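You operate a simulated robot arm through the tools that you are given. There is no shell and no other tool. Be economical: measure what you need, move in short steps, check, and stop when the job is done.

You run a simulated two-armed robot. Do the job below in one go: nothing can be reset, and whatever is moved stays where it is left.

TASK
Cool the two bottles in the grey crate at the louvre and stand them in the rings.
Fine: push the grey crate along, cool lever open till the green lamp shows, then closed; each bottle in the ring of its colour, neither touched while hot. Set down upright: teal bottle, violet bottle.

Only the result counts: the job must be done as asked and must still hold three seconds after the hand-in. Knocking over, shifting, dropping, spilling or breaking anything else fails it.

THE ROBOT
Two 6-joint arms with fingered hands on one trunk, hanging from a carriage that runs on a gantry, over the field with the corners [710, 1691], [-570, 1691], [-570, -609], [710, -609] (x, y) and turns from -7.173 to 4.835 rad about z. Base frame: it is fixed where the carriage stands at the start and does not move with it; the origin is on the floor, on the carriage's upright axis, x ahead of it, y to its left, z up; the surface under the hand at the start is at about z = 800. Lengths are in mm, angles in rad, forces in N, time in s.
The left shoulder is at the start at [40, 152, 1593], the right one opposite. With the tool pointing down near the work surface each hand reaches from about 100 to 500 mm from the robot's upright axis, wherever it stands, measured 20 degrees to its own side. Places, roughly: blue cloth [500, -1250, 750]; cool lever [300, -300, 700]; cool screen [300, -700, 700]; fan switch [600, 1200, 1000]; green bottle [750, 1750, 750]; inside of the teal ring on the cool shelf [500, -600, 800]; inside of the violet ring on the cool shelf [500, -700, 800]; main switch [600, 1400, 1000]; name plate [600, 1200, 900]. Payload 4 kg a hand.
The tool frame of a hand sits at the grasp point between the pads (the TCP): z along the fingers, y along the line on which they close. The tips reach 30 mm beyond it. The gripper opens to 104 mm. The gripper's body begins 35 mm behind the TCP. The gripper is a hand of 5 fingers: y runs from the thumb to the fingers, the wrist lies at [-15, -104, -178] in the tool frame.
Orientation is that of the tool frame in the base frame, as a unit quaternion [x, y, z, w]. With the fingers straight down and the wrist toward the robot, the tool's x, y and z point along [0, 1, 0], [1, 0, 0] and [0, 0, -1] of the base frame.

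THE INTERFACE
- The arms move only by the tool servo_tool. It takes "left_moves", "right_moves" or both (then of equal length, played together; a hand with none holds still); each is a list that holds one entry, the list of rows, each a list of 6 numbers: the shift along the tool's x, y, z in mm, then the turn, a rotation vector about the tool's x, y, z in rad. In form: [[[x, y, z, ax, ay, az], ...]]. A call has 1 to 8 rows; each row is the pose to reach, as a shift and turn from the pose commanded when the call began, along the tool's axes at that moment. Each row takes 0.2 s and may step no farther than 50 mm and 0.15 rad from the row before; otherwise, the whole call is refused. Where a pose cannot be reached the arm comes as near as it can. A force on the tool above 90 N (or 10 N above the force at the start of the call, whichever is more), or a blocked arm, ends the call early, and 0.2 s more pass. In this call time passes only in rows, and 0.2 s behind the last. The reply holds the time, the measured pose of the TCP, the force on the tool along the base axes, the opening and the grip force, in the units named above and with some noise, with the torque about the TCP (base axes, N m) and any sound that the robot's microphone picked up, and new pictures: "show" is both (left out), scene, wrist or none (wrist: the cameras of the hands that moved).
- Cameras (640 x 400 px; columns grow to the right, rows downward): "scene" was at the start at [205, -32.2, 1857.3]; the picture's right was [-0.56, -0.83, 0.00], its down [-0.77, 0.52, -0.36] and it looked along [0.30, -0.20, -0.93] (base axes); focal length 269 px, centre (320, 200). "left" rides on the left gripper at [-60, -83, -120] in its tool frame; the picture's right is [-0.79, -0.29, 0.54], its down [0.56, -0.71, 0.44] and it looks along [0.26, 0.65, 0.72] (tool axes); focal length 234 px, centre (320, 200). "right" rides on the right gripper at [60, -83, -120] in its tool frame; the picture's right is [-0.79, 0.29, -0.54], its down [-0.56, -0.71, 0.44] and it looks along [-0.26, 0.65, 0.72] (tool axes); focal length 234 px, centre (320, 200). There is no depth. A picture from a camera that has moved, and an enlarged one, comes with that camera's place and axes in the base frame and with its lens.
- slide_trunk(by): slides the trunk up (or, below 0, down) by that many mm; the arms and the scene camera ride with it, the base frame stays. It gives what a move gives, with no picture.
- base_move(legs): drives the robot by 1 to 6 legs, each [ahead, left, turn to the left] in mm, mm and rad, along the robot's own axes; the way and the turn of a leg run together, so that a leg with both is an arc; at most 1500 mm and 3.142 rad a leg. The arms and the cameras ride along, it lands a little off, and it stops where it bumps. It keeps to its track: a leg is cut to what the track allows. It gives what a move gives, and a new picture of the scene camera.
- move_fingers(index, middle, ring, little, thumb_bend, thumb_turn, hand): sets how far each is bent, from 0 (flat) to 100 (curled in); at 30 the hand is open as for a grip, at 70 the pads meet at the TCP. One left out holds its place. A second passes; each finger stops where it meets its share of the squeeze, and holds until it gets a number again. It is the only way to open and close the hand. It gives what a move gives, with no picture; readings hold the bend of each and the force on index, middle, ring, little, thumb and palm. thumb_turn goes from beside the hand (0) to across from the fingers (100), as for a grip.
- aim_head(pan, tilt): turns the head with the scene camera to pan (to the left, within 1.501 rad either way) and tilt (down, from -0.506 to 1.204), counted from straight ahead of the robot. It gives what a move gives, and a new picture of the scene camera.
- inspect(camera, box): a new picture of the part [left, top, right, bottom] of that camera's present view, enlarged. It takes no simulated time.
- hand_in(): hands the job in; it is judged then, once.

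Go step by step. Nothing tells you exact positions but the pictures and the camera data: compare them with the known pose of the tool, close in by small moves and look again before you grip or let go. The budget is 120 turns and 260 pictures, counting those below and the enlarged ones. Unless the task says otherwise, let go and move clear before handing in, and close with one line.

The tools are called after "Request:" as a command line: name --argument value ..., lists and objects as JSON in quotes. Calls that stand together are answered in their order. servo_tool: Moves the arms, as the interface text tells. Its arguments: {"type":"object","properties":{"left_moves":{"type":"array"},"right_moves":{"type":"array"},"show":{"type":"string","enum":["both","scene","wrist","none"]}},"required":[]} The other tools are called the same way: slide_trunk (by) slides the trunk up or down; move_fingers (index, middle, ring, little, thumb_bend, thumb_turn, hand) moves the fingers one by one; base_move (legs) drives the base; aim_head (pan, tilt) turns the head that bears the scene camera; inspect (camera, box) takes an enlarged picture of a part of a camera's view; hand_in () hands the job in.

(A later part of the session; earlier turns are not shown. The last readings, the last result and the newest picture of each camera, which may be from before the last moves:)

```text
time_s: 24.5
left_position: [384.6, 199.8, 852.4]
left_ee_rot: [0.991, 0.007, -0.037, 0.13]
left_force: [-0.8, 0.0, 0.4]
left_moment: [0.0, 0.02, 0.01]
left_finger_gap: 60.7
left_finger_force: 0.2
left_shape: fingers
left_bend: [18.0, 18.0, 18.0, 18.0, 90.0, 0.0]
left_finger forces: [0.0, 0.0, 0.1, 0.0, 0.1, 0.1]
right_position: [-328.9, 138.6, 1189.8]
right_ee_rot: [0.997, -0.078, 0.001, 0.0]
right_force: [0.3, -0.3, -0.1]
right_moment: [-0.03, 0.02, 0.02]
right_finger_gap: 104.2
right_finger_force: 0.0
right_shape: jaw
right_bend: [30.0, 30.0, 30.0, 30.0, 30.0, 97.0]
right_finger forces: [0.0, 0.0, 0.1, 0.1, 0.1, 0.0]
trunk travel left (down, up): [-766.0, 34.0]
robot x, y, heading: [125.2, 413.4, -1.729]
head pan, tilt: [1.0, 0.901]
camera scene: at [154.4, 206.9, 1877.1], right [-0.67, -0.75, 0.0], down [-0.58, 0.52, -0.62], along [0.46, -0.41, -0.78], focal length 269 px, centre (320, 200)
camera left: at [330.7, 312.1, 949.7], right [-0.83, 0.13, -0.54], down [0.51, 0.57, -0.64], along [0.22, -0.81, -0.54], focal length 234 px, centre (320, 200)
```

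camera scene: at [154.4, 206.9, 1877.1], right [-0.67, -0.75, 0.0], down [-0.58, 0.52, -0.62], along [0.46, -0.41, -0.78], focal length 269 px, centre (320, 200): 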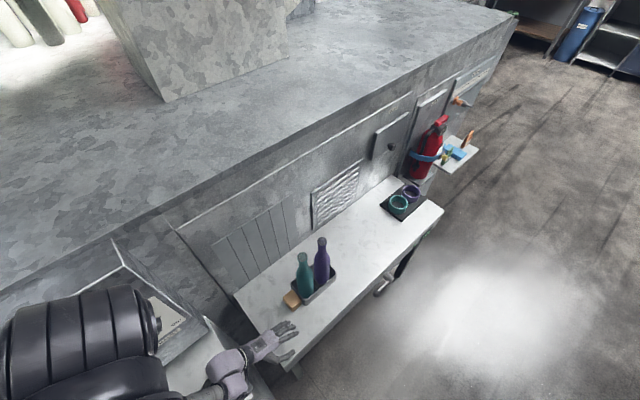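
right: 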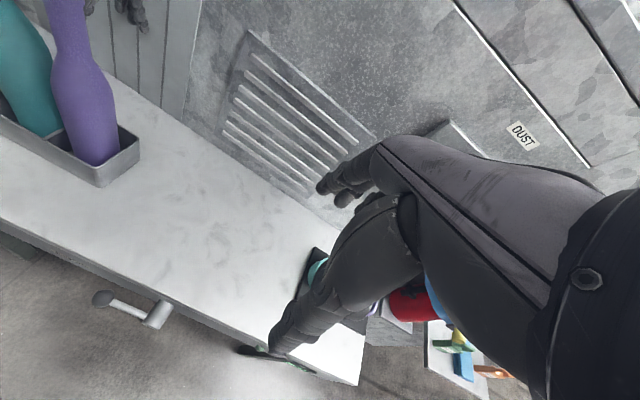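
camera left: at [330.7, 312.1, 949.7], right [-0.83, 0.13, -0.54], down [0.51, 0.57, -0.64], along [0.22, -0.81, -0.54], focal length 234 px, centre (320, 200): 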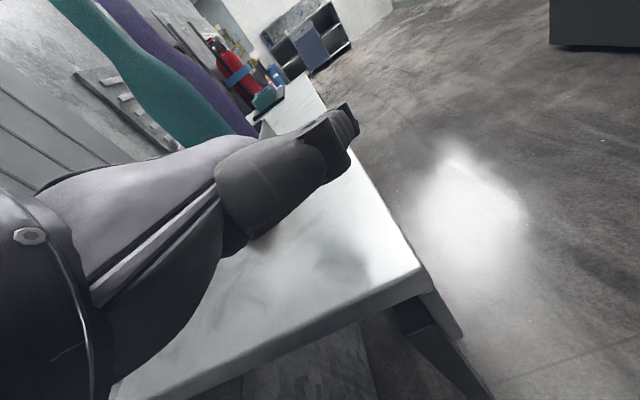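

Request:
servo_tool --left_moves '[[[0.5, -1.5, 5.8, 0, 0, 0], [1, -3.1, 11.6, 0, 0, 0]]]' --show "none"

Request:
servo_tool --left_moves '[[[0.5, -1.5, 5.8, 0, 0, 0], [0.8, -2.6, 9.6, 0, 0, 0]]]' --show "none"

Request:
inspect --camera "scene" --box '[220, 260, 340, 370]'

```text
time_s: 25.1
left_position: [384.7, 199.6, 839.5]
left_ee_rot: [0.991, 0.007, -0.037, 0.13]
left_force: [0.8, -0.2, -0.5]
left_moment: [-0.02, 0.03, -0.03]
left_finger_gap: 60.7
left_finger_force: 0.0
left_shape: fingers
left_bend: [18.0, 18.0, 18.0, 18.0, 90.0, 0.0]
left_finger forces: [0.1, 0.1, 0.1, 0.1, 0.0, 0.0]
right_position: [-328.9, 139.5, 1189.2]
right_ee_rot: [0.997, -0.079, 0.001, -0.001]
right_force: [-0.1, 1.0, -0.6]
right_moment: [-0.01, 0.02, 0.04]
right_finger_gap: 104.0
right_finger_force: 0.1
right_shape: jaw
right_bend: [30.0, 30.0, 30.0, 30.0, 30.0, 97.0]
right_finger forces: [0.0, 0.1, 0.0, 0.0, 0.1, 0.0]
trunk travel left (down, up): [-766.0, 34.0]
robot x, y, heading: [126.0, 415.4, -1.729]
head pan, tilt: [1.0, 0.901]
```

```text
time_s: 25.7
left_position: [385.0, 198.5, 830.5]
left_ee_rot: [0.991, 0.008, -0.038, 0.131]
left_force: [-0.7, -0.2, 0.9]
left_moment: [0.03, 0.03, 0.0]
left_finger_gap: 60.8
left_finger_force: 0.0
left_shape: fingers
left_bend: [18.0, 18.0, 18.0, 18.0, 90.0, 0.0]
left_finger forces: [0.0, 0.0, 0.0, 0.1, 0.0, 0.1]
right_position: [-329.4, 138.6, 1189.9]
right_ee_rot: [0.997, -0.079, 0.002, 0.0]
right_force: [-0.1, 0.0, -1.1]
right_moment: [0.0, 0.0, 0.0]
right_finger_gap: 103.7
right_finger_force: 0.1
right_shape: jaw
right_bend: [30.0, 30.0, 30.0, 30.0, 30.0, 97.0]
right_finger forces: [0.0, 0.0, 0.0, 0.0, 0.1, 0.0]
trunk travel left (down, up): [-766.0, 34.0]
robot x, y, heading: [124.2, 417.4, -1.728]
head pan, tilt: [1.0, 0.901]
```

```text
3.64 times, centred on (280, 315) of scene
camera zoom: at [154.4, 206.9, 1877.1], right [-0.67, -0.75, 0.0], down [-0.58, 0.52, -0.62], along [0.46, -0.41, -0.78], focal length 980 px, centre (466, -218)
```

zoom: 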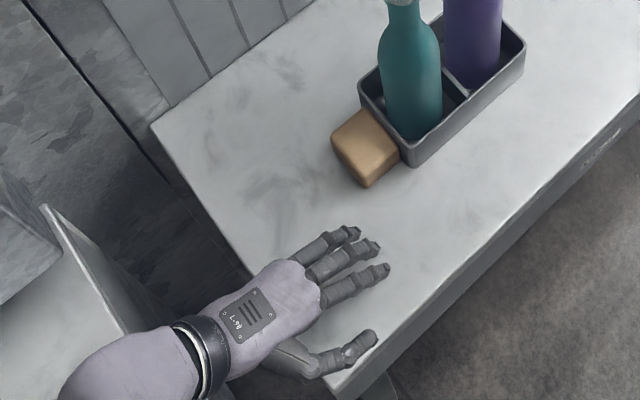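

Request:
servo_tool --left_moves '[[[0.4, -1.3, 4.8, 0, 0, 0], [0.8, -2.6, 9.6, 0, 0, 0]]]' --show "none"

Request:
servo_tool --left_moves '[[[0.4, -1.3, 4.8, 0, 0, 0], [0.8, -2.6, 9.6, 0, 0, 0]]]' --show "none"

```text
time_s: 26.3
left_position: [383.9, 200.4, 820.5]
left_ee_rot: [0.991, 0.007, -0.038, 0.13]
left_force: [0.6, -0.2, -0.1]
left_moment: [-0.01, 0.02, 0.01]
left_finger_gap: 60.7
left_finger_force: 0.1
left_shape: fingers
left_bend: [18.0, 18.0, 18.0, 18.0, 90.0, 0.0]
left_finger forces: [0.1, 0.0, 0.0, 0.1, 0.1, 0.1]
right_position: [-331.1, 138.8, 1190.1]
right_ee_rot: [0.997, -0.08, 0.001, 0.0]
right_force: [0.2, -0.1, 0.0]
right_moment: [0.02, 0.0, 0.0]
right_finger_gap: 103.7
right_finger_force: 0.1
right_shape: jaw
right_bend: [30.0, 30.0, 30.0, 30.0, 30.0, 97.0]
right_finger forces: [0.0, 0.0, 0.0, 0.1, 0.1, 0.1]
trunk travel left (down, up): [-766.0, 34.0]
robot x, y, heading: [129.9, 416.2, -1.729]
head pan, tilt: [1.0, 0.901]
```

```text
time_s: 26.9
left_position: [384.1, 200.0, 810.4]
left_ee_rot: [0.991, 0.007, -0.037, 0.13]
left_force: [-0.2, -0.4, 1.0]
left_moment: [-0.02, 0.04, 0.01]
left_finger_gap: 60.8
left_finger_force: 0.1
left_shape: fingers
left_bend: [18.0, 18.0, 18.0, 18.0, 90.0, 0.0]
left_finger forces: [0.0, 0.0, 0.0, 0.0, 0.0, 0.0]
right_position: [-329.8, 139.6, 1189.6]
right_ee_rot: [0.997, -0.08, 0.001, -0.001]
right_force: [1.1, 0.3, -0.3]
right_moment: [0.03, -0.05, 0.02]
right_finger_gap: 104.0
right_finger_force: 0.0
right_shape: jaw
right_bend: [30.0, 30.0, 30.0, 30.0, 30.0, 97.0]
right_finger forces: [0.0, 0.0, 0.1, 0.0, 0.0, 0.0]
trunk travel left (down, up): [-766.0, 34.0]
robot x, y, heading: [124.5, 414.9, -1.73]
head pan, tilt: [1.0, 0.901]
```

Request:
servo_tool --left_moves '[[[0.4, -1.3, 4.8, 0, 0, 0], [0.8, -2.6, 9.6, 0, 0, 0]]]' --show "wrist"

Request:
inspect --camera "scene" --box '[250, 290, 330, 360]'

```text
time_s: 27.5
left_position: [384.2, 198.9, 801.8]
left_ee_rot: [0.991, 0.007, -0.038, 0.131]
left_force: [0.0, 2.3, 5.9]
left_moment: [-0.47, -0.06, -0.08]
left_finger_gap: 60.7
left_finger_force: 3.1
left_shape: fingers
left_bend: [18.0, 18.0, 18.0, 18.0, 90.0, 0.0]
left_finger forces: [0.0, 5.1, 0.6, 0.0, 0.0, 0.1]
right_position: [-328.0, 139.3, 1190.7]
right_ee_rot: [0.997, -0.08, 0.001, -0.001]
right_force: [0.0, -0.4, -0.2]
right_moment: [-0.02, 0.01, 0.01]
right_finger_gap: 104.2
right_finger_force: 0.1
right_shape: jaw
right_bend: [30.0, 30.0, 30.0, 30.0, 30.0, 97.0]
right_finger forces: [0.0, 0.0, 0.0, 0.1, 0.0, 0.0]
trunk travel left (down, up): [-766.0, 34.0]
robot x, y, heading: [124.0, 417.4, -1.729]
head pan, tilt: [1.0, 0.901]
camera left: at [330.7, 312.4, 898.5], right [-0.83, 0.13, -0.54], down [0.51, 0.57, -0.64], along [0.22, -0.81, -0.54], focal length 234 px, centre (320, 200)
```

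left: 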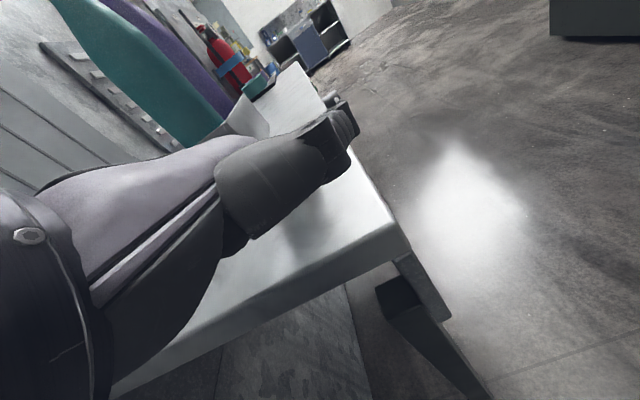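

```text
5.71 times, centred on (290, 325) of scene
camera zoom: at [154.4, 207.0, 1877.2], right [-0.67, -0.75, 0.0], down [-0.58, 0.52, -0.62], along [0.46, -0.41, -0.78], focal length 1540 px, centre (491, -514)
```

zoom: 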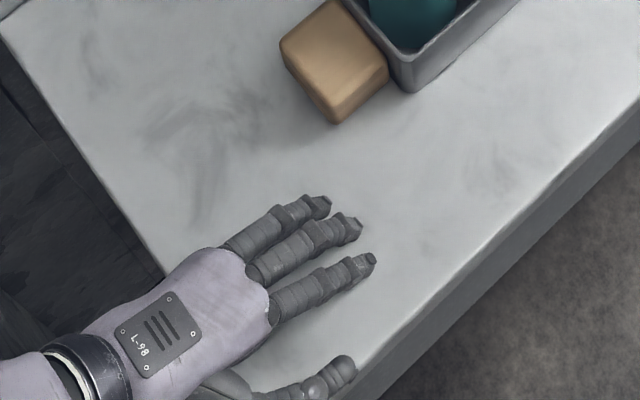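

Contact: fingertips touch the table at TCP z≈802. Rim is about 53 mm and block about 38 mm above the table, so I raise by 45 mm and move over in x to line up with the crate.

Request:
servo_tool --left_moves '[[[-1.9, 5.8, -21.7, 0, 0, 0], [-3.8, 11.6, -43.4, 0, 0, 0]]]' --show "none"

Request:
base_move --legs '[[-13, 81, 0]]'

Request:
inspect --camera "scene" --box '[260, 250, 380, 350]'

Request:
inspect --camera "left" --box '[200, 80, 400, 280]'

```text
time_s: 28.1
left_position: [384.0, 199.0, 845.4]
left_ee_rot: [0.991, 0.007, -0.037, 0.131]
left_force: [-0.3, 0.1, 1.0]
left_moment: [0.03, 0.02, 0.02]
left_finger_gap: 60.7
left_finger_force: 0.0
left_shape: fingers
left_bend: [18.0, 18.0, 18.0, 18.0, 90.0, 0.0]
left_finger forces: [0.0, 0.1, 0.0, 0.0, 0.1, 0.0]
right_position: [-329.7, 140.2, 1189.1]
right_ee_rot: [0.997, -0.08, 0.001, 0.0]
right_force: [-0.7, 0.0, 0.5]
right_moment: [-0.01, 0.01, 0.0]
right_finger_gap: 103.7
right_finger_force: 0.0
right_shape: jaw
right_bend: [30.0, 30.0, 30.0, 30.0, 30.0, 97.0]
right_finger forces: [0.1, 0.0, 0.0, 0.0, 0.0, 0.0]
trunk travel left (down, up): [-766.0, 34.0]
robot x, y, heading: [125.3, 417.9, -1.728]
head pan, tilt: [1.0, 0.901]
```

```text
time_s: 29.2
left_position: [467.7, 199.1, 846.1]
left_ee_rot: [0.991, 0.008, -0.037, 0.13]
left_force: [0.1, -0.7, -1.1]
left_moment: [-0.03, 0.02, 0.02]
left_finger_gap: 60.7
left_finger_force: 0.1
left_shape: fingers
left_bend: [18.0, 18.0, 18.0, 18.0, 90.0, 0.0]
left_finger forces: [0.0, 0.1, 0.0, 0.0, 0.0, 0.0]
right_position: [-247.7, 139.8, 1188.9]
right_ee_rot: [0.997, -0.08, 0.001, 0.001]
right_force: [-0.2, -0.4, -0.6]
right_moment: [-0.02, -0.01, 0.0]
right_finger_gap: 103.9
right_finger_force: 0.0
right_shape: jaw
right_bend: [30.0, 30.0, 30.0, 30.0, 30.0, 97.0]
right_finger forces: [0.0, 0.0, 0.0, 0.1, 0.0, 0.0]
trunk travel left (down, up): [-766.0, 34.0]
robot x, y, heading: [208.6, 414.0, -1.727]
head pan, tilt: [1.0, 0.901]
camera scene: at [236.5, 206.9, 1877.1], right [-0.67, -0.75, 0.0], down [-0.58, 0.52, -0.62], along [0.46, -0.41, -0.78], focal length 269 px, centre (320, 200)
```

scene: 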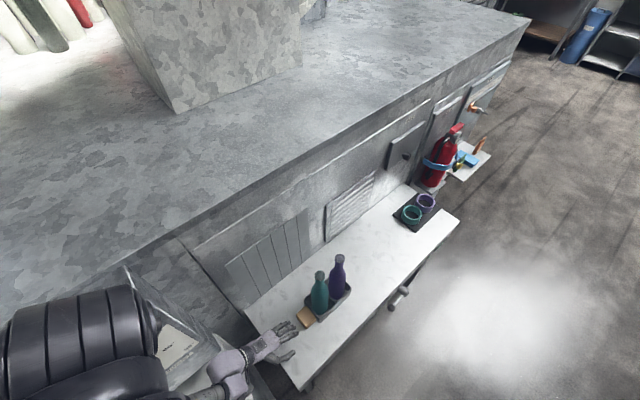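

```text
4.00 times, centred on (320, 300) of scene
camera zoom: at [236.5, 206.9, 1877.1], right [-0.67, -0.75, 0.0], down [-0.58, 0.52, -0.62], along [0.46, -0.41, -0.78], focal length 1078 px, centre (320, -200)
```

zoom: 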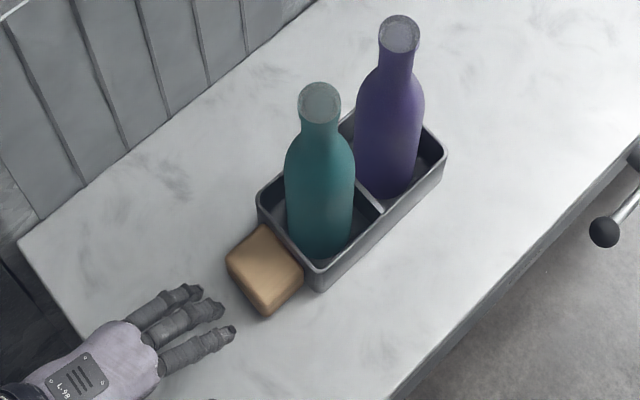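

```text
2.00 times, centred on (300, 180) of left
camera zoom: at [413.0, 312.0, 943.1], right [-0.83, 0.13, -0.54], down [0.51, 0.57, -0.64], along [0.22, -0.81, -0.54], focal length 468 px, centre (360, 240)
```

zoom: 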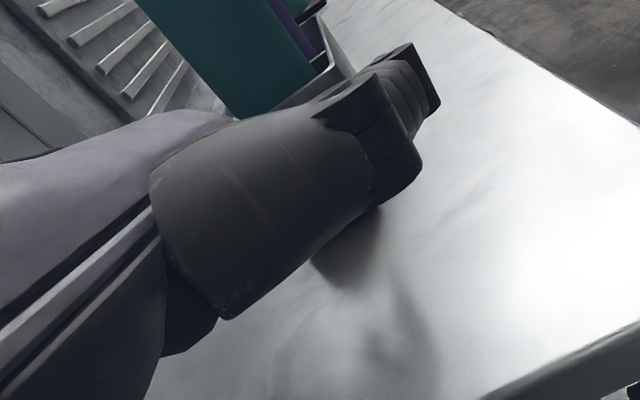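

Aligned. I'll approach the crate wall in −y slowly and check the clearance over the block.

Request:
servo_tool --left_moves '[[[-0.2, 19.4, 5.2, 0, 0, 0], [-0.4, 38.7, 10.4, 0, 0, 0], [-0.6, 58, 15.6, 0, 0, 0]]]' --show "none"

Request:
inspect --camera "scene" --box '[280, 260, 360, 330]'

Request:
inspect --camera "left" --box '[240, 80, 400, 240]'

```text
time_s: 30.0
left_position: [466.4, 139.0, 844.7]
left_ee_rot: [0.991, 0.007, -0.036, 0.13]
left_force: [0.2, 1.2, -1.0]
left_moment: [0.07, 0.02, 0.02]
left_finger_gap: 60.9
left_finger_force: 0.7
left_shape: fingers
left_bend: [18.0, 19.0, 18.0, 18.0, 90.0, 0.0]
left_finger forces: [0.0, 1.3, 0.1, 0.0, 0.0, 0.0]
right_position: [-248.1, 139.6, 1188.8]
right_ee_rot: [0.997, -0.079, 0.001, 0.0]
right_force: [0.2, 0.3, -0.3]
right_moment: [0.0, 0.02, 0.02]
right_finger_gap: 103.7
right_finger_force: 0.0
right_shape: jaw
right_bend: [30.0, 30.0, 30.0, 30.0, 30.0, 97.0]
right_finger forces: [0.1, 0.1, 0.0, 0.1, 0.0, 0.0]
trunk travel left (down, up): [-766.0, 34.0]
robot x, y, heading: [205.7, 414.6, -1.73]
head pan, tilt: [1.0, 0.901]
```

```text
5.71 times, centred on (320, 295) of scene
camera zoom: at [236.4, 207.0, 1877.0], right [-0.67, -0.75, 0.0], down [-0.58, 0.52, -0.62], along [0.46, -0.41, -0.78], focal length 1540 px, centre (320, -343)
```

zoom: 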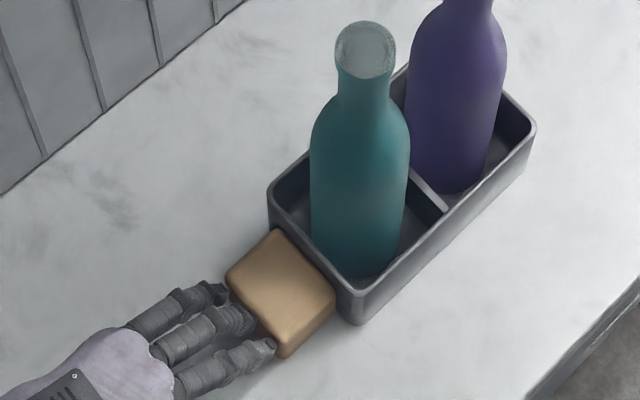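

```text
2.50 times, centred on (320, 160) of left
camera zoom: at [412.3, 251.2, 942.8], right [-0.83, 0.14, -0.54], down [0.51, 0.57, -0.64], along [0.22, -0.81, -0.54], focal length 585 px, centre (320, 300)
```

zoom: 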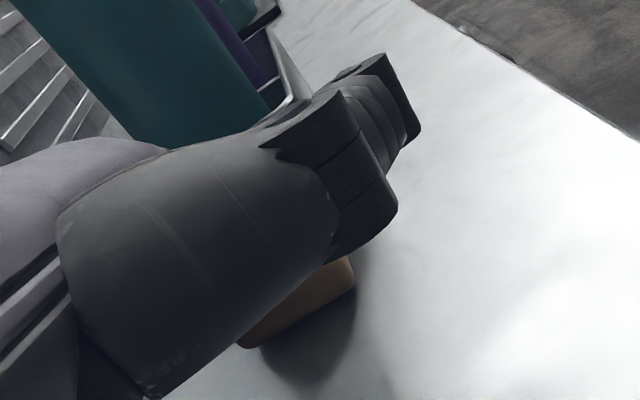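

The fingertips met the tan block, and block and crate have slid together (~33 mm); the block is centred and flush on the crate's end, so it looks like its push pad. I'll back off to see whether the block stays with the crate.

Request:
servo_tool --left_moves '[[[0, -14.5, -3.9, 0, 0, 0], [0, -29, -7.8, 0, 0, 0], [1.7, -34, 11, 0, 0, 0]]]' --show "none"

Request:
inspect --camera "scene" --box '[290, 255, 360, 315]'

```text
time_s: 30.8
left_position: [466.6, 169.7, 825.8]
left_ee_rot: [0.991, 0.007, -0.037, 0.131]
left_force: [0.8, 0.1, -0.2]
left_moment: [-0.02, -0.01, 0.02]
left_finger_gap: 60.6
left_finger_force: 0.0
left_shape: fingers
left_bend: [18.0, 18.0, 18.0, 18.0, 90.0, 0.0]
left_finger forces: [0.0, 0.0, 0.0, 0.0, 0.0, 0.1]
right_position: [-246.9, 139.1, 1190.0]
right_ee_rot: [0.997, -0.079, 0.001, 0.001]
right_force: [0.0, -0.1, -0.5]
right_moment: [-0.01, -0.02, -0.01]
right_finger_gap: 104.1
right_finger_force: 0.0
right_shape: jaw
right_bend: [30.0, 30.0, 30.0, 30.0, 30.0, 97.0]
right_finger forces: [0.0, 0.0, 0.0, 0.0, 0.1, 0.1]
trunk travel left (down, up): [-766.0, 34.0]
robot x, y, heading: [207.7, 416.8, -1.729]
head pan, tilt: [1.0, 0.901]
```

```text
6.67 times, centred on (325, 285) of scene
camera zoom: at [236.4, 206.9, 1877.1], right [-0.67, -0.75, 0.0], down [-0.58, 0.52, -0.62], along [0.46, -0.41, -0.78], focal length 1796 px, centre (287, -367)
```

zoom: 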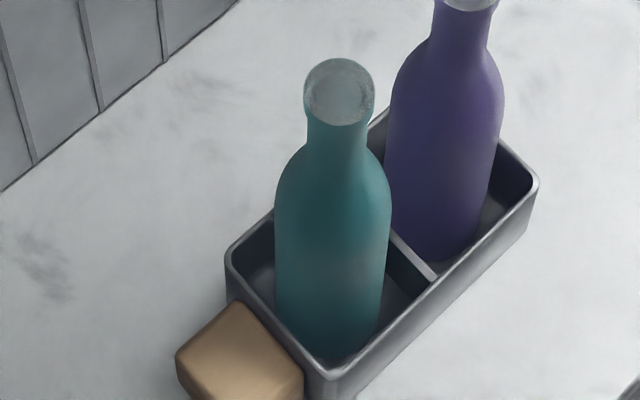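

The block stays attached flush to the crate: it's its push pad. I'll push on it, first by hand to contact and then with the carriage in stages.

Request:
servo_tool --left_moves '[[[0, 12, 3.2, 0, 0, 0], [0, 20, 5.4, 0, 0, 0], [0, 27, 7.3, 0, 0, 0]]]' --show "none"

Request:
base_move --legs '[[99, 16, 0]]'

Request:
inspect --camera "scene" --box '[260, 200, 400, 320]'

```text
time_s: 31.6
left_position: [466.1, 142.5, 826.7]
left_ee_rot: [0.991, 0.007, -0.037, 0.13]
left_force: [0.0, -0.3, -0.1]
left_moment: [0.02, 0.01, 0.02]
left_finger_gap: 60.6
left_finger_force: 0.1
left_shape: fingers
left_bend: [18.0, 18.0, 18.0, 18.0, 90.0, 0.0]
left_finger forces: [0.0, 0.0, 0.1, 0.0, 0.0, 0.0]
right_position: [-248.0, 139.6, 1190.4]
right_ee_rot: [0.997, -0.079, 0.001, 0.0]
right_force: [0.7, 1.0, -0.1]
right_moment: [0.04, 0.01, 0.0]
right_finger_gap: 104.0
right_finger_force: 0.1
right_shape: jaw
right_bend: [30.0, 30.0, 30.0, 30.0, 30.0, 97.0]
right_finger forces: [0.0, 0.0, 0.0, 0.1, 0.1, 0.0]
trunk travel left (down, up): [-766.0, 34.0]
robot x, y, heading: [205.1, 419.4, -1.729]
head pan, tilt: [1.0, 0.901]
```

```text
time_s: 32.7
left_position: [465.7, 40.1, 826.3]
left_ee_rot: [0.991, 0.008, -0.037, 0.131]
left_force: [1.4, 0.6, -0.1]
left_moment: [-0.02, 0.03, -0.01]
left_finger_gap: 60.8
left_finger_force: 0.1
left_shape: fingers
left_bend: [18.0, 18.0, 18.0, 18.0, 90.0, 0.0]
left_finger forces: [0.0, 0.0, 0.0, 0.0, 0.1, 0.1]
right_position: [-247.4, 38.4, 1189.4]
right_ee_rot: [0.997, -0.079, 0.001, 0.0]
right_force: [-1.0, 0.1, -0.3]
right_moment: [0.02, -0.04, 0.01]
right_finger_gap: 103.9
right_finger_force: 0.0
right_shape: jaw
right_bend: [30.0, 30.0, 30.0, 30.0, 30.0, 97.0]
right_finger forces: [0.0, 0.0, 0.0, 0.0, 0.0, 0.0]
trunk travel left (down, up): [-766.0, 34.0]
robot x, y, heading: [204.5, 315.4, -1.726]
head pan, tilt: [1.0, 0.901]
camera scene: at [236.4, 106.7, 1877.1], right [-0.67, -0.75, 0.0], down [-0.58, 0.52, -0.62], along [0.46, -0.41, -0.78], focal length 269 px, centre (320, 200)
```

scene: 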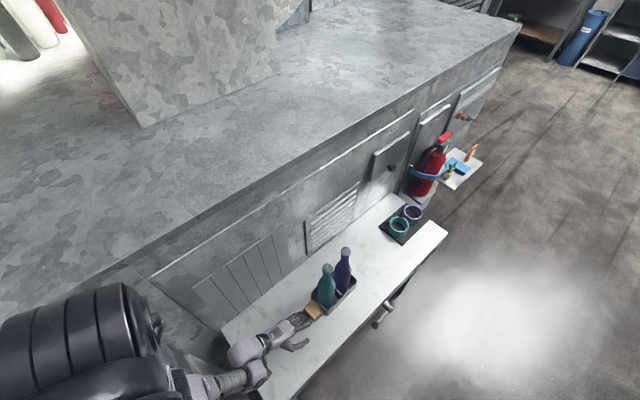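

```text
3.33 times, centred on (330, 260) of scene
camera zoom: at [236.4, 106.7, 1877.1], right [-0.67, -0.75, 0.0], down [-0.58, 0.52, -0.62], along [0.46, -0.41, -0.78], focal length 898 px, centre (287, 0)
```

zoom: 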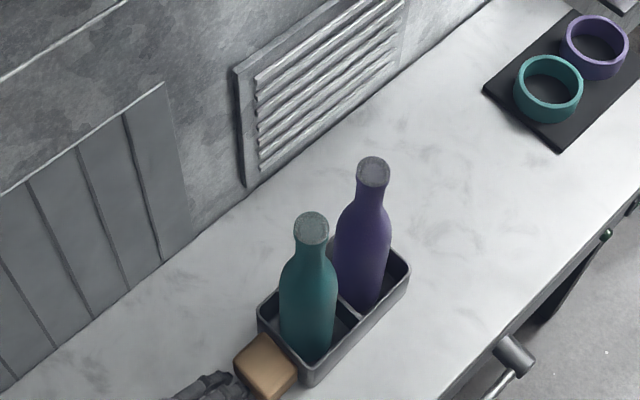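

Going straight. About 160 mm more centres the crate on the louvre (y≈−355).

Request:
base_move --legs '[[79, 12.7, 0], [79, 12.7, 0]]'

Request:
inspect --camera "scene" --box '[260, 180, 420, 310]'

```text
time_s: 34.5
left_position: [466.3, -118.7, 826.8]
left_ee_rot: [0.991, 0.008, -0.037, 0.132]
left_force: [-0.9, 0.3, 0.4]
left_moment: [0.02, 0.02, -0.02]
left_finger_gap: 60.4
left_finger_force: 0.2
left_shape: fingers
left_bend: [18.0, 18.0, 18.0, 18.0, 90.0, 0.0]
left_finger forces: [0.0, 0.0, 0.1, 0.0, 0.0, 0.0]
right_position: [-247.4, -119.9, 1190.0]
right_ee_rot: [0.997, -0.079, 0.001, 0.0]
right_force: [-1.0, 0.1, -0.1]
right_moment: [0.02, -0.03, 0.01]
right_finger_gap: 103.9
right_finger_force: 0.0
right_shape: jaw
right_bend: [30.0, 30.0, 30.0, 30.0, 30.0, 97.0]
right_finger forces: [0.1, 0.0, 0.0, 0.1, 0.0, 0.0]
trunk travel left (down, up): [-766.0, 34.0]
robot x, y, heading: [207.4, 155.6, -1.721]
head pan, tilt: [1.0, 0.901]
camera scene: at [236.5, -52.7, 1877.1], right [-0.67, -0.75, 0.0], down [-0.58, 0.52, -0.62], along [0.46, -0.41, -0.78], focal length 269 px, centre (320, 200)
```

scene: 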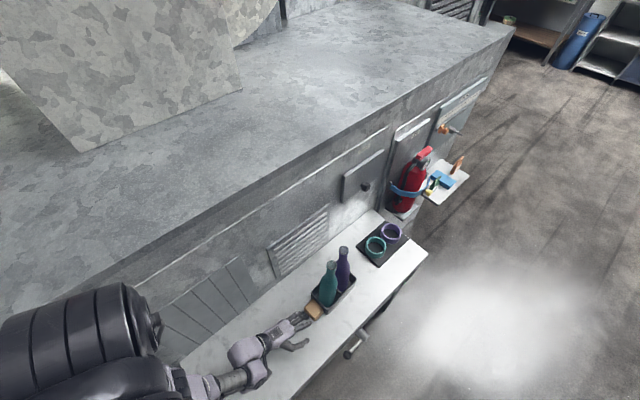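

```text
3.08 times, centred on (340, 245) of scene
camera zoom: at [236.5, -52.7, 1877.1], right [-0.67, -0.75, 0.0], down [-0.58, 0.52, -0.62], along [0.46, -0.41, -0.78], focal length 829 px, centre (258, 62)
```

zoom: 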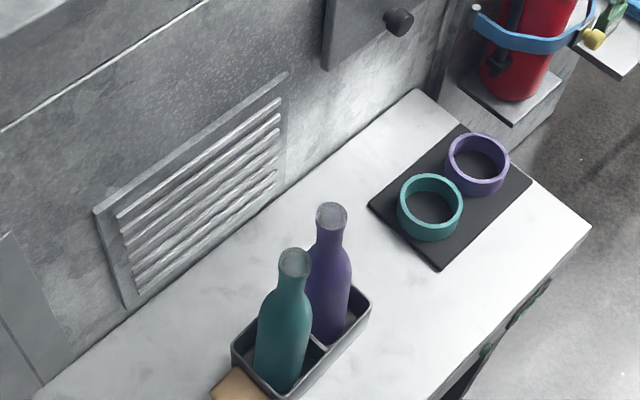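

The crate is now centred in front of the louvre. I retract the left hand and inspect the lever and the lamp area.

Request:
servo_tool --left_moves '[[[0, -29, -7.8, 0, 0, 0], [0, -58, -15.6, 0, 0, 0], [-2.5, -50, -45, 0, 0, 0], [-5, -42, -74, 0, 0, 0], [-7, -34, -103, 0, 0, 0]]]' --show "wrist"

Request:
aim_head --pan 0.5 --tilt 0.9

Request:
inspect --camera "scene" --box '[160, 200, 320, 330]'

```text
time_s: 35.7
left_position: [480.3, -55.4, 898.4]
left_ee_rot: [0.991, 0.016, -0.025, 0.133]
left_force: [0.7, 0.3, -0.5]
left_moment: [0.01, -0.01, 0.02]
left_finger_gap: 60.9
left_finger_force: 0.1
left_shape: fingers
left_bend: [18.0, 18.0, 18.0, 18.0, 90.0, 0.0]
left_finger forces: [0.0, 0.1, 0.0, 0.0, 0.0, 0.0]
left hand out of reach, approached as far as the arm can: row 5
right_position: [-246.2, -119.6, 1190.6]
right_ee_rot: [0.997, -0.08, 0.001, 0.0]
right_force: [-0.5, 0.6, 0.5]
right_moment: [-0.02, 0.0, -0.01]
right_finger_gap: 103.9
right_finger_force: 0.0
right_shape: jaw
right_bend: [30.0, 30.0, 30.0, 30.0, 30.0, 97.0]
right_finger forces: [0.1, 0.0, 0.1, 0.0, 0.1, 0.0]
trunk travel left (down, up): [-766.0, 34.0]
robot x, y, heading: [206.4, 155.2, -1.729]
head pan, tilt: [1.0, 0.901]
camera left: at [422.3, 56.5, 995.6], right [-0.82, 0.12, -0.56], down [0.51, 0.58, -0.63], along [0.25, -0.81, -0.54], focal length 234 px, centre (320, 200)
```

left: 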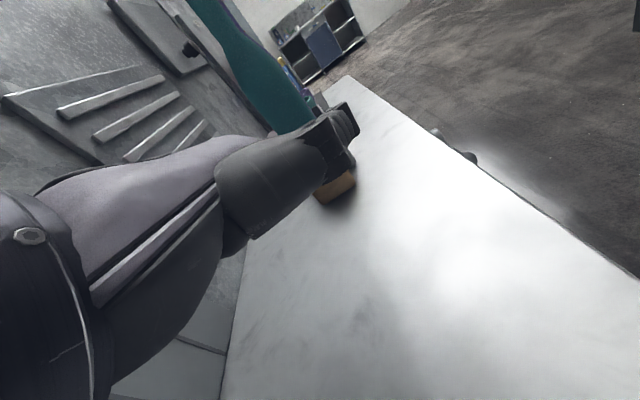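

```text
time_s: 36.6
left_position: [479.6, -55.3, 899.6]
left_ee_rot: [0.991, 0.018, -0.024, 0.133]
left_force: [-0.4, 0.5, -0.2]
left_moment: [0.02, -0.02, 0.02]
left_finger_gap: 60.7
left_finger_force: 0.1
left_shape: fingers
left_bend: [18.0, 18.0, 18.0, 18.0, 90.0, 0.0]
left_finger forces: [0.0, 0.1, 0.0, 0.0, 0.1, 0.0]
right_position: [-247.7, -120.3, 1189.2]
right_ee_rot: [0.997, -0.08, 0.0, 0.0]
right_force: [-0.2, -0.5, 0.6]
right_moment: [-0.01, -0.03, -0.02]
right_finger_gap: 103.9
right_finger_force: 0.1
right_shape: jaw
right_bend: [30.0, 30.0, 30.0, 30.0, 30.0, 97.0]
right_finger forces: [0.0, 0.0, 0.0, 0.1, 0.0, 0.0]
trunk travel left (down, up): [-766.0, 34.0]
robot x, y, heading: [208.2, 157.3, -1.73]
head pan, tilt: [0.499, 0.901]
camera scene: at [205.5, -73.4, 1877.1], right [-0.94, -0.33, 0.0], down [-0.26, 0.74, -0.62], along [0.21, -0.59, -0.78], focal length 269 px, centre (320, 200)
```

scene: 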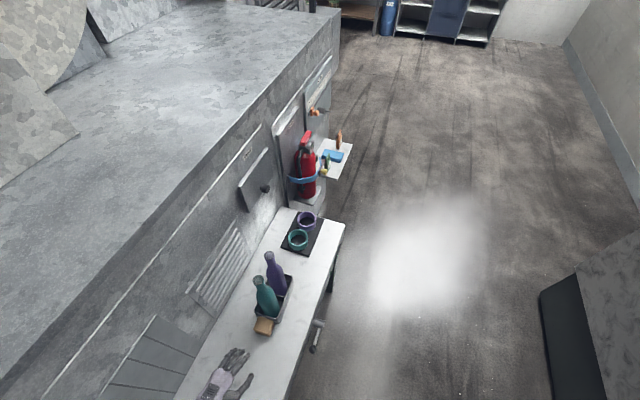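

```text
3.08 times, centred on (240, 265) of scene
camera zoom: at [205.5, -73.4, 1877.1], right [-0.94, -0.33, 0.0], down [-0.26, 0.74, -0.62], along [0.21, -0.59, -0.78], focal length 829 px, centre (566, 0)
```

zoom: 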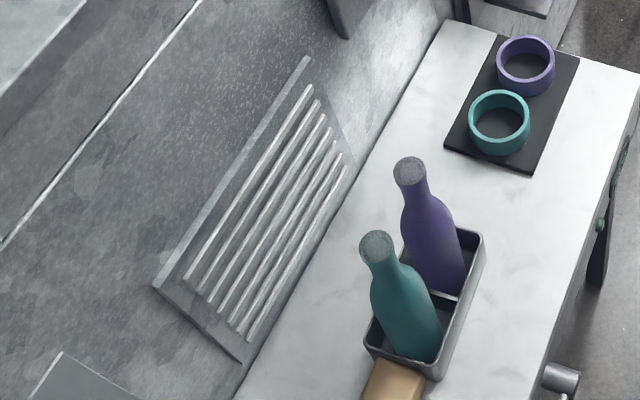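

I'll pull away from the bench and turn back toward it in two steps so I can view the lever front-on.

Request:
base_move --legs '[[24, -148, 0], [0, 0, 0.85]]'

```text
time_s: 40.2
left_position: [397.7, 222.7, 897.6]
left_ee_rot: [0.895, 0.425, 0.032, 0.131]
left_force: [0.3, 0.0, -0.1]
left_moment: [-0.01, -0.02, -0.01]
left_finger_gap: 61.0
left_finger_force: 0.0
left_shape: fingers
left_bend: [18.0, 18.0, 18.0, 18.0, 90.0, 0.0]
left_finger forces: [0.1, 0.0, 0.1, 0.1, 0.0, 0.0]
right_position: [-34.8, -367.0, 1189.2]
right_ee_rot: [0.941, 0.339, 0.002, 0.0]
right_force: [0.3, 0.3, 0.4]
right_moment: [-0.01, 0.01, -0.01]
right_finger_gap: 103.8
right_finger_force: 0.1
right_shape: jaw
right_bend: [30.0, 30.0, 30.0, 30.0, 30.0, 97.0]
right_finger forces: [0.0, 0.0, 0.0, 0.0, 0.0, 0.1]
trunk travel left (down, up): [-766.0, 34.0]
robot x, y, heading: [58.3, 154.0, -0.88]
head pan, tilt: [0.499, 0.901]
camera scene: at [228.0, 3.9, 1877.1], right [-0.37, -0.93, 0.0], down [-0.73, 0.29, -0.62], along [0.58, -0.23, -0.78], focal length 269 px, centre (320, 200)
```

scene: 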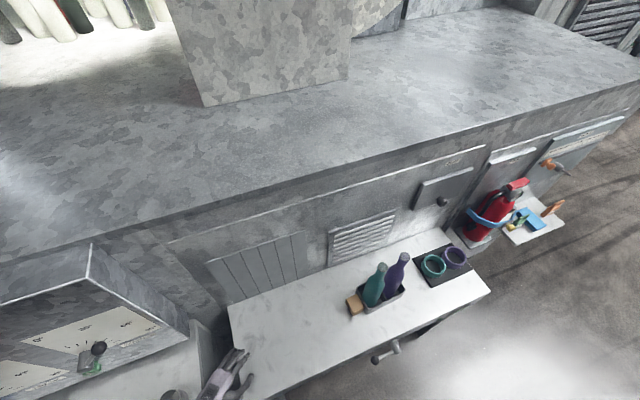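

Request:
base_move --legs '[[166, -277, 0], [0, 0, 0.88]]'

Request:
aim_head --pan -0.6 --tilt 1.0

```text
time_s: 44.6
left_position: [117.8, 152.6, 899.3]
left_ee_rot: [0.633, 0.762, 0.083, 0.107]
left_force: [1.0, 0.8, 0.0]
left_moment: [-0.02, 0.02, 0.01]
left_finger_gap: 60.5
left_finger_force: 0.1
left_shape: fingers
left_bend: [18.0, 18.0, 18.0, 18.0, 90.0, 0.0]
left_finger forces: [0.0, 0.0, 0.0, 0.0, 0.0, 0.0]
right_position: [291.5, -557.3, 1189.7]
right_ee_rot: [0.711, 0.703, 0.001, -0.001]
right_force: [0.0, 0.2, 0.7]
right_moment: [0.0, -0.01, -0.01]
right_finger_gap: 104.0
right_finger_force: 0.1
right_shape: jaw
right_bend: [30.0, 30.0, 30.0, 30.0, 30.0, 97.0]
right_finger forces: [0.0, 0.1, 0.1, 0.0, 0.1, 0.0]
trunk travel left (down, up): [-766.0, 34.0]
robot x, y, heading: [-48.0, -146.6, -0.01]
head pan, tilt: [0.499, 0.901]
camera scene: at [175.0, -115.4, 1877.1], right [0.47, -0.88, 0.0], down [-0.69, -0.37, -0.62], along [0.55, 0.29, -0.78], focal length 269 px, centre (320, 200)
```

scene: 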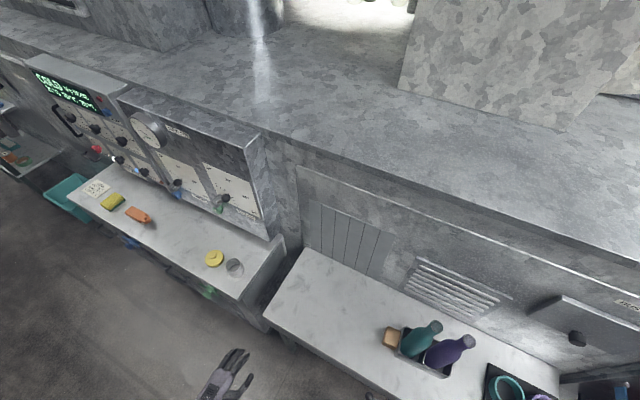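

```text
time_s: 45.9
left_position: [119.0, 152.4, 898.0]
left_ee_rot: [0.633, 0.762, 0.084, 0.106]
left_force: [-0.7, 0.1, 0.7]
left_moment: [-0.04, -0.01, 0.0]
left_finger_gap: 60.9
left_finger_force: 0.0
left_shape: fingers
left_bend: [18.0, 18.0, 18.0, 18.0, 90.0, 0.0]
left_finger forces: [0.0, 0.0, 0.1, 0.0, 0.0, 0.0]
right_position: [291.5, -556.1, 1189.9]
right_ee_rot: [0.71, 0.705, 0.0, 0.0]
right_force: [0.1, -0.2, 0.3]
right_moment: [0.01, -0.04, 0.02]
right_finger_gap: 103.8
right_finger_force: 0.1
right_shape: jaw
right_bend: [30.0, 30.0, 30.0, 30.0, 30.0, 97.0]
right_finger forces: [0.0, 0.0, 0.1, 0.0, 0.0, 0.1]
trunk travel left (down, up): [-766.0, 34.0]
robot x, y, heading: [-52.2, -146.3, -0.006]
head pan, tilt: [-0.6, 1.0]
camera scene: at [165.6, -190.8, 1869.9], right [-0.57, -0.82, 0.0], down [-0.69, 0.48, -0.54], along [0.44, -0.31, -0.84], focal length 269 px, centre (320, 200)
```

scene: 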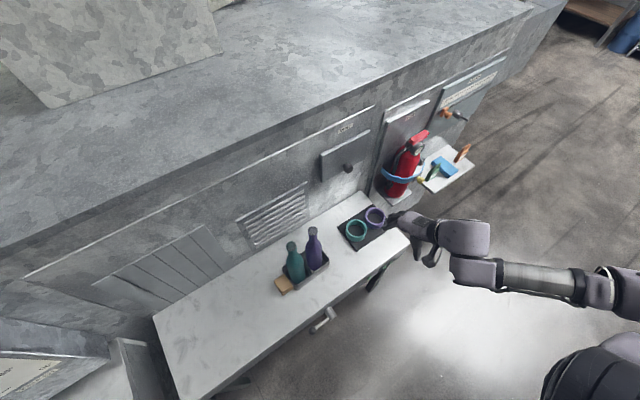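

I move the right hand back and down in front of the bench to see the lever and the lamp with its wrist camera.

Request:
servo_tool --right_moves '[[[20, -45, 0, 0, 0, 0], [40, -88, 10, 0, 0, 0], [70, -91, 45, 0, 0, 0], [100, -91, 80, 0, 0, 0], [130, -91, 115, 0, 0, 0], [160, -91, 150, 0, 0, 0], [190, -91, 185, 0, 0, 0], [216, -91, 220, 0, 0, 0]]]' --show "wrist"

Request:
inspect --camera "scene" --box '[290, 190, 430, 350]'

```text
time_s: 47.7
left_position: [118.7, 153.0, 898.6]
left_ee_rot: [0.632, 0.763, 0.084, 0.107]
left_force: [-1.1, -0.9, -0.3]
left_moment: [0.0, 0.04, 0.02]
left_finger_gap: 60.5
left_finger_force: 0.0
left_shape: fingers
left_bend: [18.0, 18.0, 18.0, 18.0, 90.0, 0.0]
left_finger forces: [0.1, 0.0, 0.0, 0.0, 0.0, 0.1]
right_position: [193.1, -509.7, 1173.4]
right_ee_rot: [0.71, 0.704, 0.002, -0.001]
right_force: [0.5, 0.6, 0.0]
right_moment: [0.0, 0.02, 0.01]
right_finger_gap: 104.1
right_finger_force: 0.0
right_shape: jaw
right_bend: [30.0, 30.0, 30.0, 30.0, 30.0, 97.0]
right_finger forces: [0.0, 0.0, 0.1, 0.0, 0.0, 0.1]
right hand out of reach, approached as far as the arm can: row 1, 2, 3, 4, 5, 6, 7, 8
trunk travel left (down, up): [-766.0, 34.0]
robot x, y, heading: [-53.5, -150.5, -0.007]
head pan, tilt: [-0.6, 1.0]
camera right: at [111.6, -449.7, 1292.6], right [0.28, -0.79, 0.54], down [-0.71, -0.55, -0.44], along [0.64, -0.26, -0.72], focal length 234 px, centre (320, 200)
```

right: 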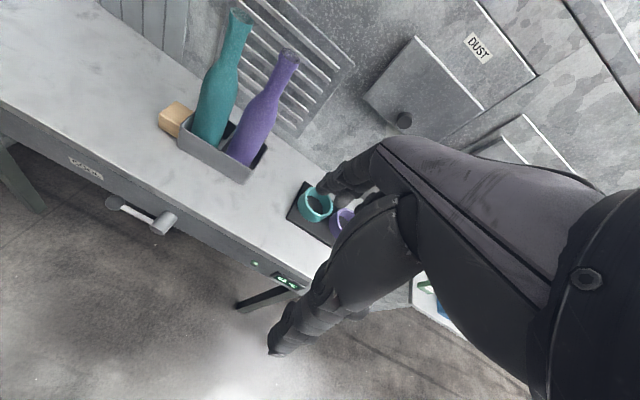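

```text
2.50 times, centred on (360, 270) of scene
camera zoom: at [165.6, -190.8, 1869.9], right [-0.57, -0.82, 0.0], down [-0.69, 0.48, -0.54], along [0.44, -0.31, -0.84], focal length 674 px, centre (220, 25)
```

zoom: 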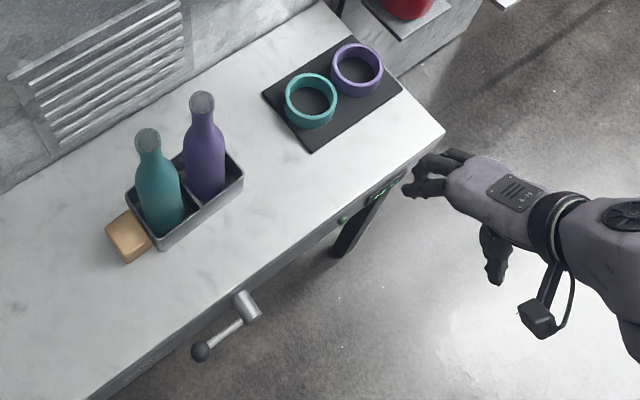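

Request:
inspect --camera "right" --box '[40, 130, 200, 250]'

Request:
inspect --camera "right" --box '[220, 240, 320, 310]'

```text
3.33 times, centred on (120, 190) of right
camera zoom: at [111.6, -449.7, 1292.6], right [0.28, -0.79, 0.54], down [-0.71, -0.55, -0.44], along [0.64, -0.26, -0.72], focal length 781 px, centre (987, 233)
```

zoom: 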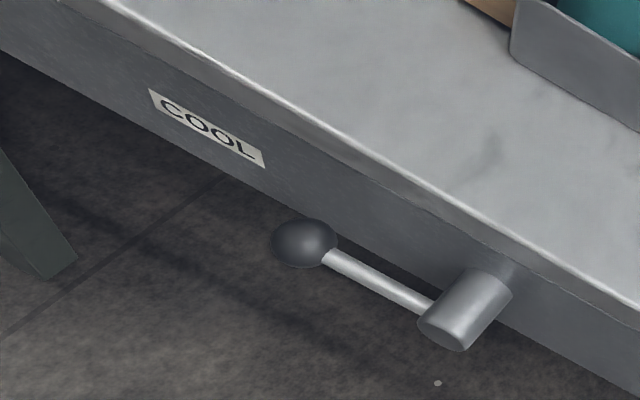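

```text
5.71 times, centred on (270, 275) of right
camera zoom: at [111.6, -449.7, 1292.6], right [0.28, -0.79, 0.54], down [-0.71, -0.55, -0.44], along [0.64, -0.26, -0.72], focal length 1338 px, centre (606, -229)
```

zoom: 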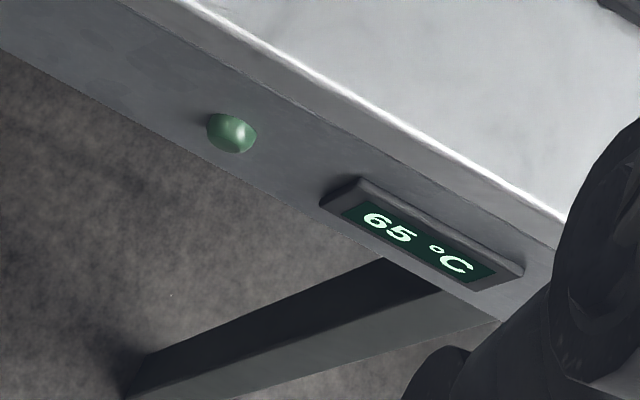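

The front shows "65 °C" on the screen, an unlit green lamp, and the lever: ball ≈(295,−247,720), pivot ≈(295,−341,718) turning about x. I'll back off, lower the trunk and press the ball with horizontal fingers.

Request:
base_move --legs '[[-80, 0, 0]]'

Request:
slide_trunk --by -200

Request:
move_fingers --hand "right" --index 18 --middle 18 --ring 18 --little 18

Request:
servo_tool --right_moves '[[[20, 0, 0, -0.1, 0, 0], [50, 0, 0, -0.2, 0, 0], [80, 0, 0, -0.3, 0, 0], [110, 0, 10, -0.4, 0, 0], [140, 0, 20, -0.5, 0, 0], [170, 0, 30, -0.6, 0, 0], [200, 0, 40, -0.7, 0, 0], [230, 0, 50, -0.78, 0, 0]]]' --show "both"

```text
time_s: 48.8
left_position: [38.5, 154.2, 898.5]
left_ee_rot: [0.633, 0.762, 0.083, 0.106]
left_force: [-0.7, -0.7, -0.3]
left_moment: [0.01, -0.03, 0.04]
left_finger_gap: 60.7
left_finger_force: 0.1
left_shape: fingers
left_bend: [18.0, 18.0, 18.0, 18.0, 90.0, 0.0]
left_finger forces: [0.0, 0.0, 0.0, 0.0, 0.1, 0.0]
right_position: [113.0, -509.3, 1172.8]
right_ee_rot: [0.71, 0.704, 0.001, -0.002]
right_force: [-0.5, 1.0, 0.8]
right_moment: [0.02, 0.02, 0.0]
right_finger_gap: 103.9
right_finger_force: 0.2
right_shape: jaw
right_bend: [30.0, 30.0, 30.0, 30.0, 30.0, 97.0]
right_finger forces: [0.1, 0.0, 0.0, 0.1, 0.1, 0.1]
trunk travel left (down, up): [-766.0, 34.0]
robot x, y, heading: [-131.3, -147.8, -0.012]
head pan, tilt: [-0.6, 1.0]
camera scene: at [86.0, -190.2, 1869.8], right [-0.57, -0.82, 0.0], down [-0.69, 0.48, -0.54], along [0.44, -0.31, -0.84], focal length 269 px, centre (320, 200)
```

scene: 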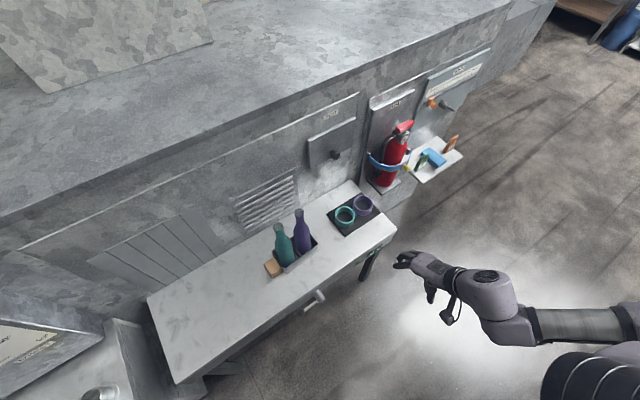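

```text
time_s: 50.9
left_position: [39.5, 154.1, 699.8]
left_ee_rot: [0.633, 0.762, 0.085, 0.106]
left_force: [0.1, 0.8, 0.3]
left_moment: [-0.01, 0.0, -0.02]
left_finger_gap: 60.7
left_finger_force: 0.2
left_shape: fingers
left_bend: [18.0, 18.0, 18.0, 18.0, 90.0, 0.0]
left_finger forces: [0.0, 0.0, 0.0, 0.1, 0.0, 0.0]
right_position: [113.1, -509.3, 972.2]
right_ee_rot: [0.71, 0.704, 0.001, -0.002]
right_force: [0.7, 0.8, -0.8]
right_moment: [-0.03, 0.02, -0.02]
right_finger_gap: 103.9
right_finger_force: 0.0
right_shape: jaw
right_bend: [30.0, 30.0, 30.0, 30.0, 30.0, 97.0]
right_finger forces: [0.0, 0.0, 0.0, 0.0, 0.0, 0.1]
trunk travel left (down, up): [-566.0, 234.0]
robot x, y, heading: [-130.4, -145.8, -0.009]
head pan, tilt: [-0.6, 1.0]
```

```text
time_s: 51.9
left_position: [37.1, 153.8, 699.3]
left_ee_rot: [0.633, 0.762, 0.085, 0.106]
left_force: [-0.1, 0.2, 0.2]
left_moment: [-0.02, 0.01, 0.0]
left_finger_gap: 60.7
left_finger_force: 0.0
left_shape: fingers
left_bend: [18.0, 18.0, 18.0, 18.0, 90.0, 0.0]
left_finger forces: [0.1, 0.0, 0.0, 0.1, 0.1, 0.0]
right_position: [113.7, -509.3, 973.2]
right_ee_rot: [0.71, 0.704, 0.001, -0.001]
right_force: [-0.1, 0.3, 0.2]
right_moment: [0.03, 0.01, -0.01]
right_finger_gap: 120.4
right_finger_force: 0.0
right_shape: fingers
right_bend: [18.0, 18.0, 18.0, 18.0, 30.0, 97.0]
right_finger forces: [0.0, 0.0, 0.0, 0.0, 0.0, 0.0]
trunk travel left (down, up): [-566.0, 234.0]
robot x, y, heading: [-127.4, -149.9, -0.011]
head pan, tilt: [-0.6, 1.0]
```

```text
time_s: 53.7
left_position: [41.5, 154.2, 699.5]
left_ee_rot: [0.634, 0.762, 0.084, 0.106]
left_force: [-0.3, 0.7, 0.6]
left_moment: [-0.01, 0.02, 0.01]
left_finger_gap: 60.7
left_finger_force: 0.0
left_shape: fingers
left_bend: [18.0, 18.0, 18.0, 18.0, 90.0, 0.0]
left_finger forces: [0.0, 0.1, 0.0, 0.1, 0.0, 0.0]
right_position: [110.2, -273.6, 923.6]
right_ee_rot: [0.648, 0.679, 0.258, 0.23]
right_force: [0.3, 0.3, 0.4]
right_moment: [0.0, 0.0, -0.05]
right_finger_gap: 120.5
right_finger_force: 0.0
right_shape: fingers
right_bend: [18.0, 18.0, 18.0, 18.0, 30.0, 97.0]
right_finger forces: [0.0, 0.0, 0.0, 0.0, 0.0, 0.0]
right hand out of reach, approached as far as the arm can: row 7, 8
trunk travel left (down, up): [-566.0, 234.0]
robot x, y, heading: [-129.1, -148.0, -0.007]
head pan, tilt: [-0.6, 1.0]
camera scene: at [86.1, -189.8, 1669.9], right [-0.57, -0.82, 0.0], down [-0.69, 0.48, -0.54], along [0.44, -0.31, -0.84], focal length 269 px, centre (320, 200)
camera right: at [-31.7, -222.0, 961.4], right [-0.09, -0.81, 0.58], down [-0.23, -0.55, -0.8], along [0.97, -0.2, -0.13], focal length 234 px, centre (320, 200)
```

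scene: 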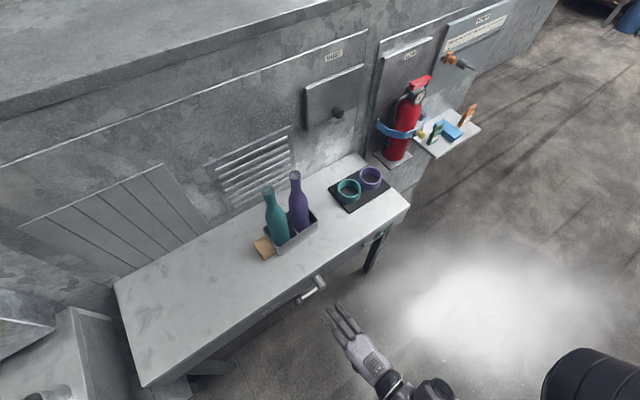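
right: 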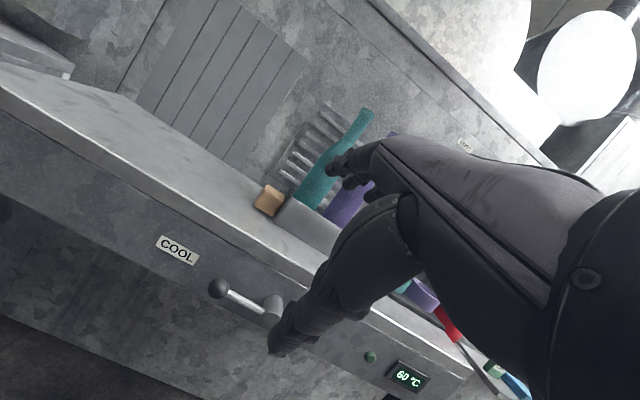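

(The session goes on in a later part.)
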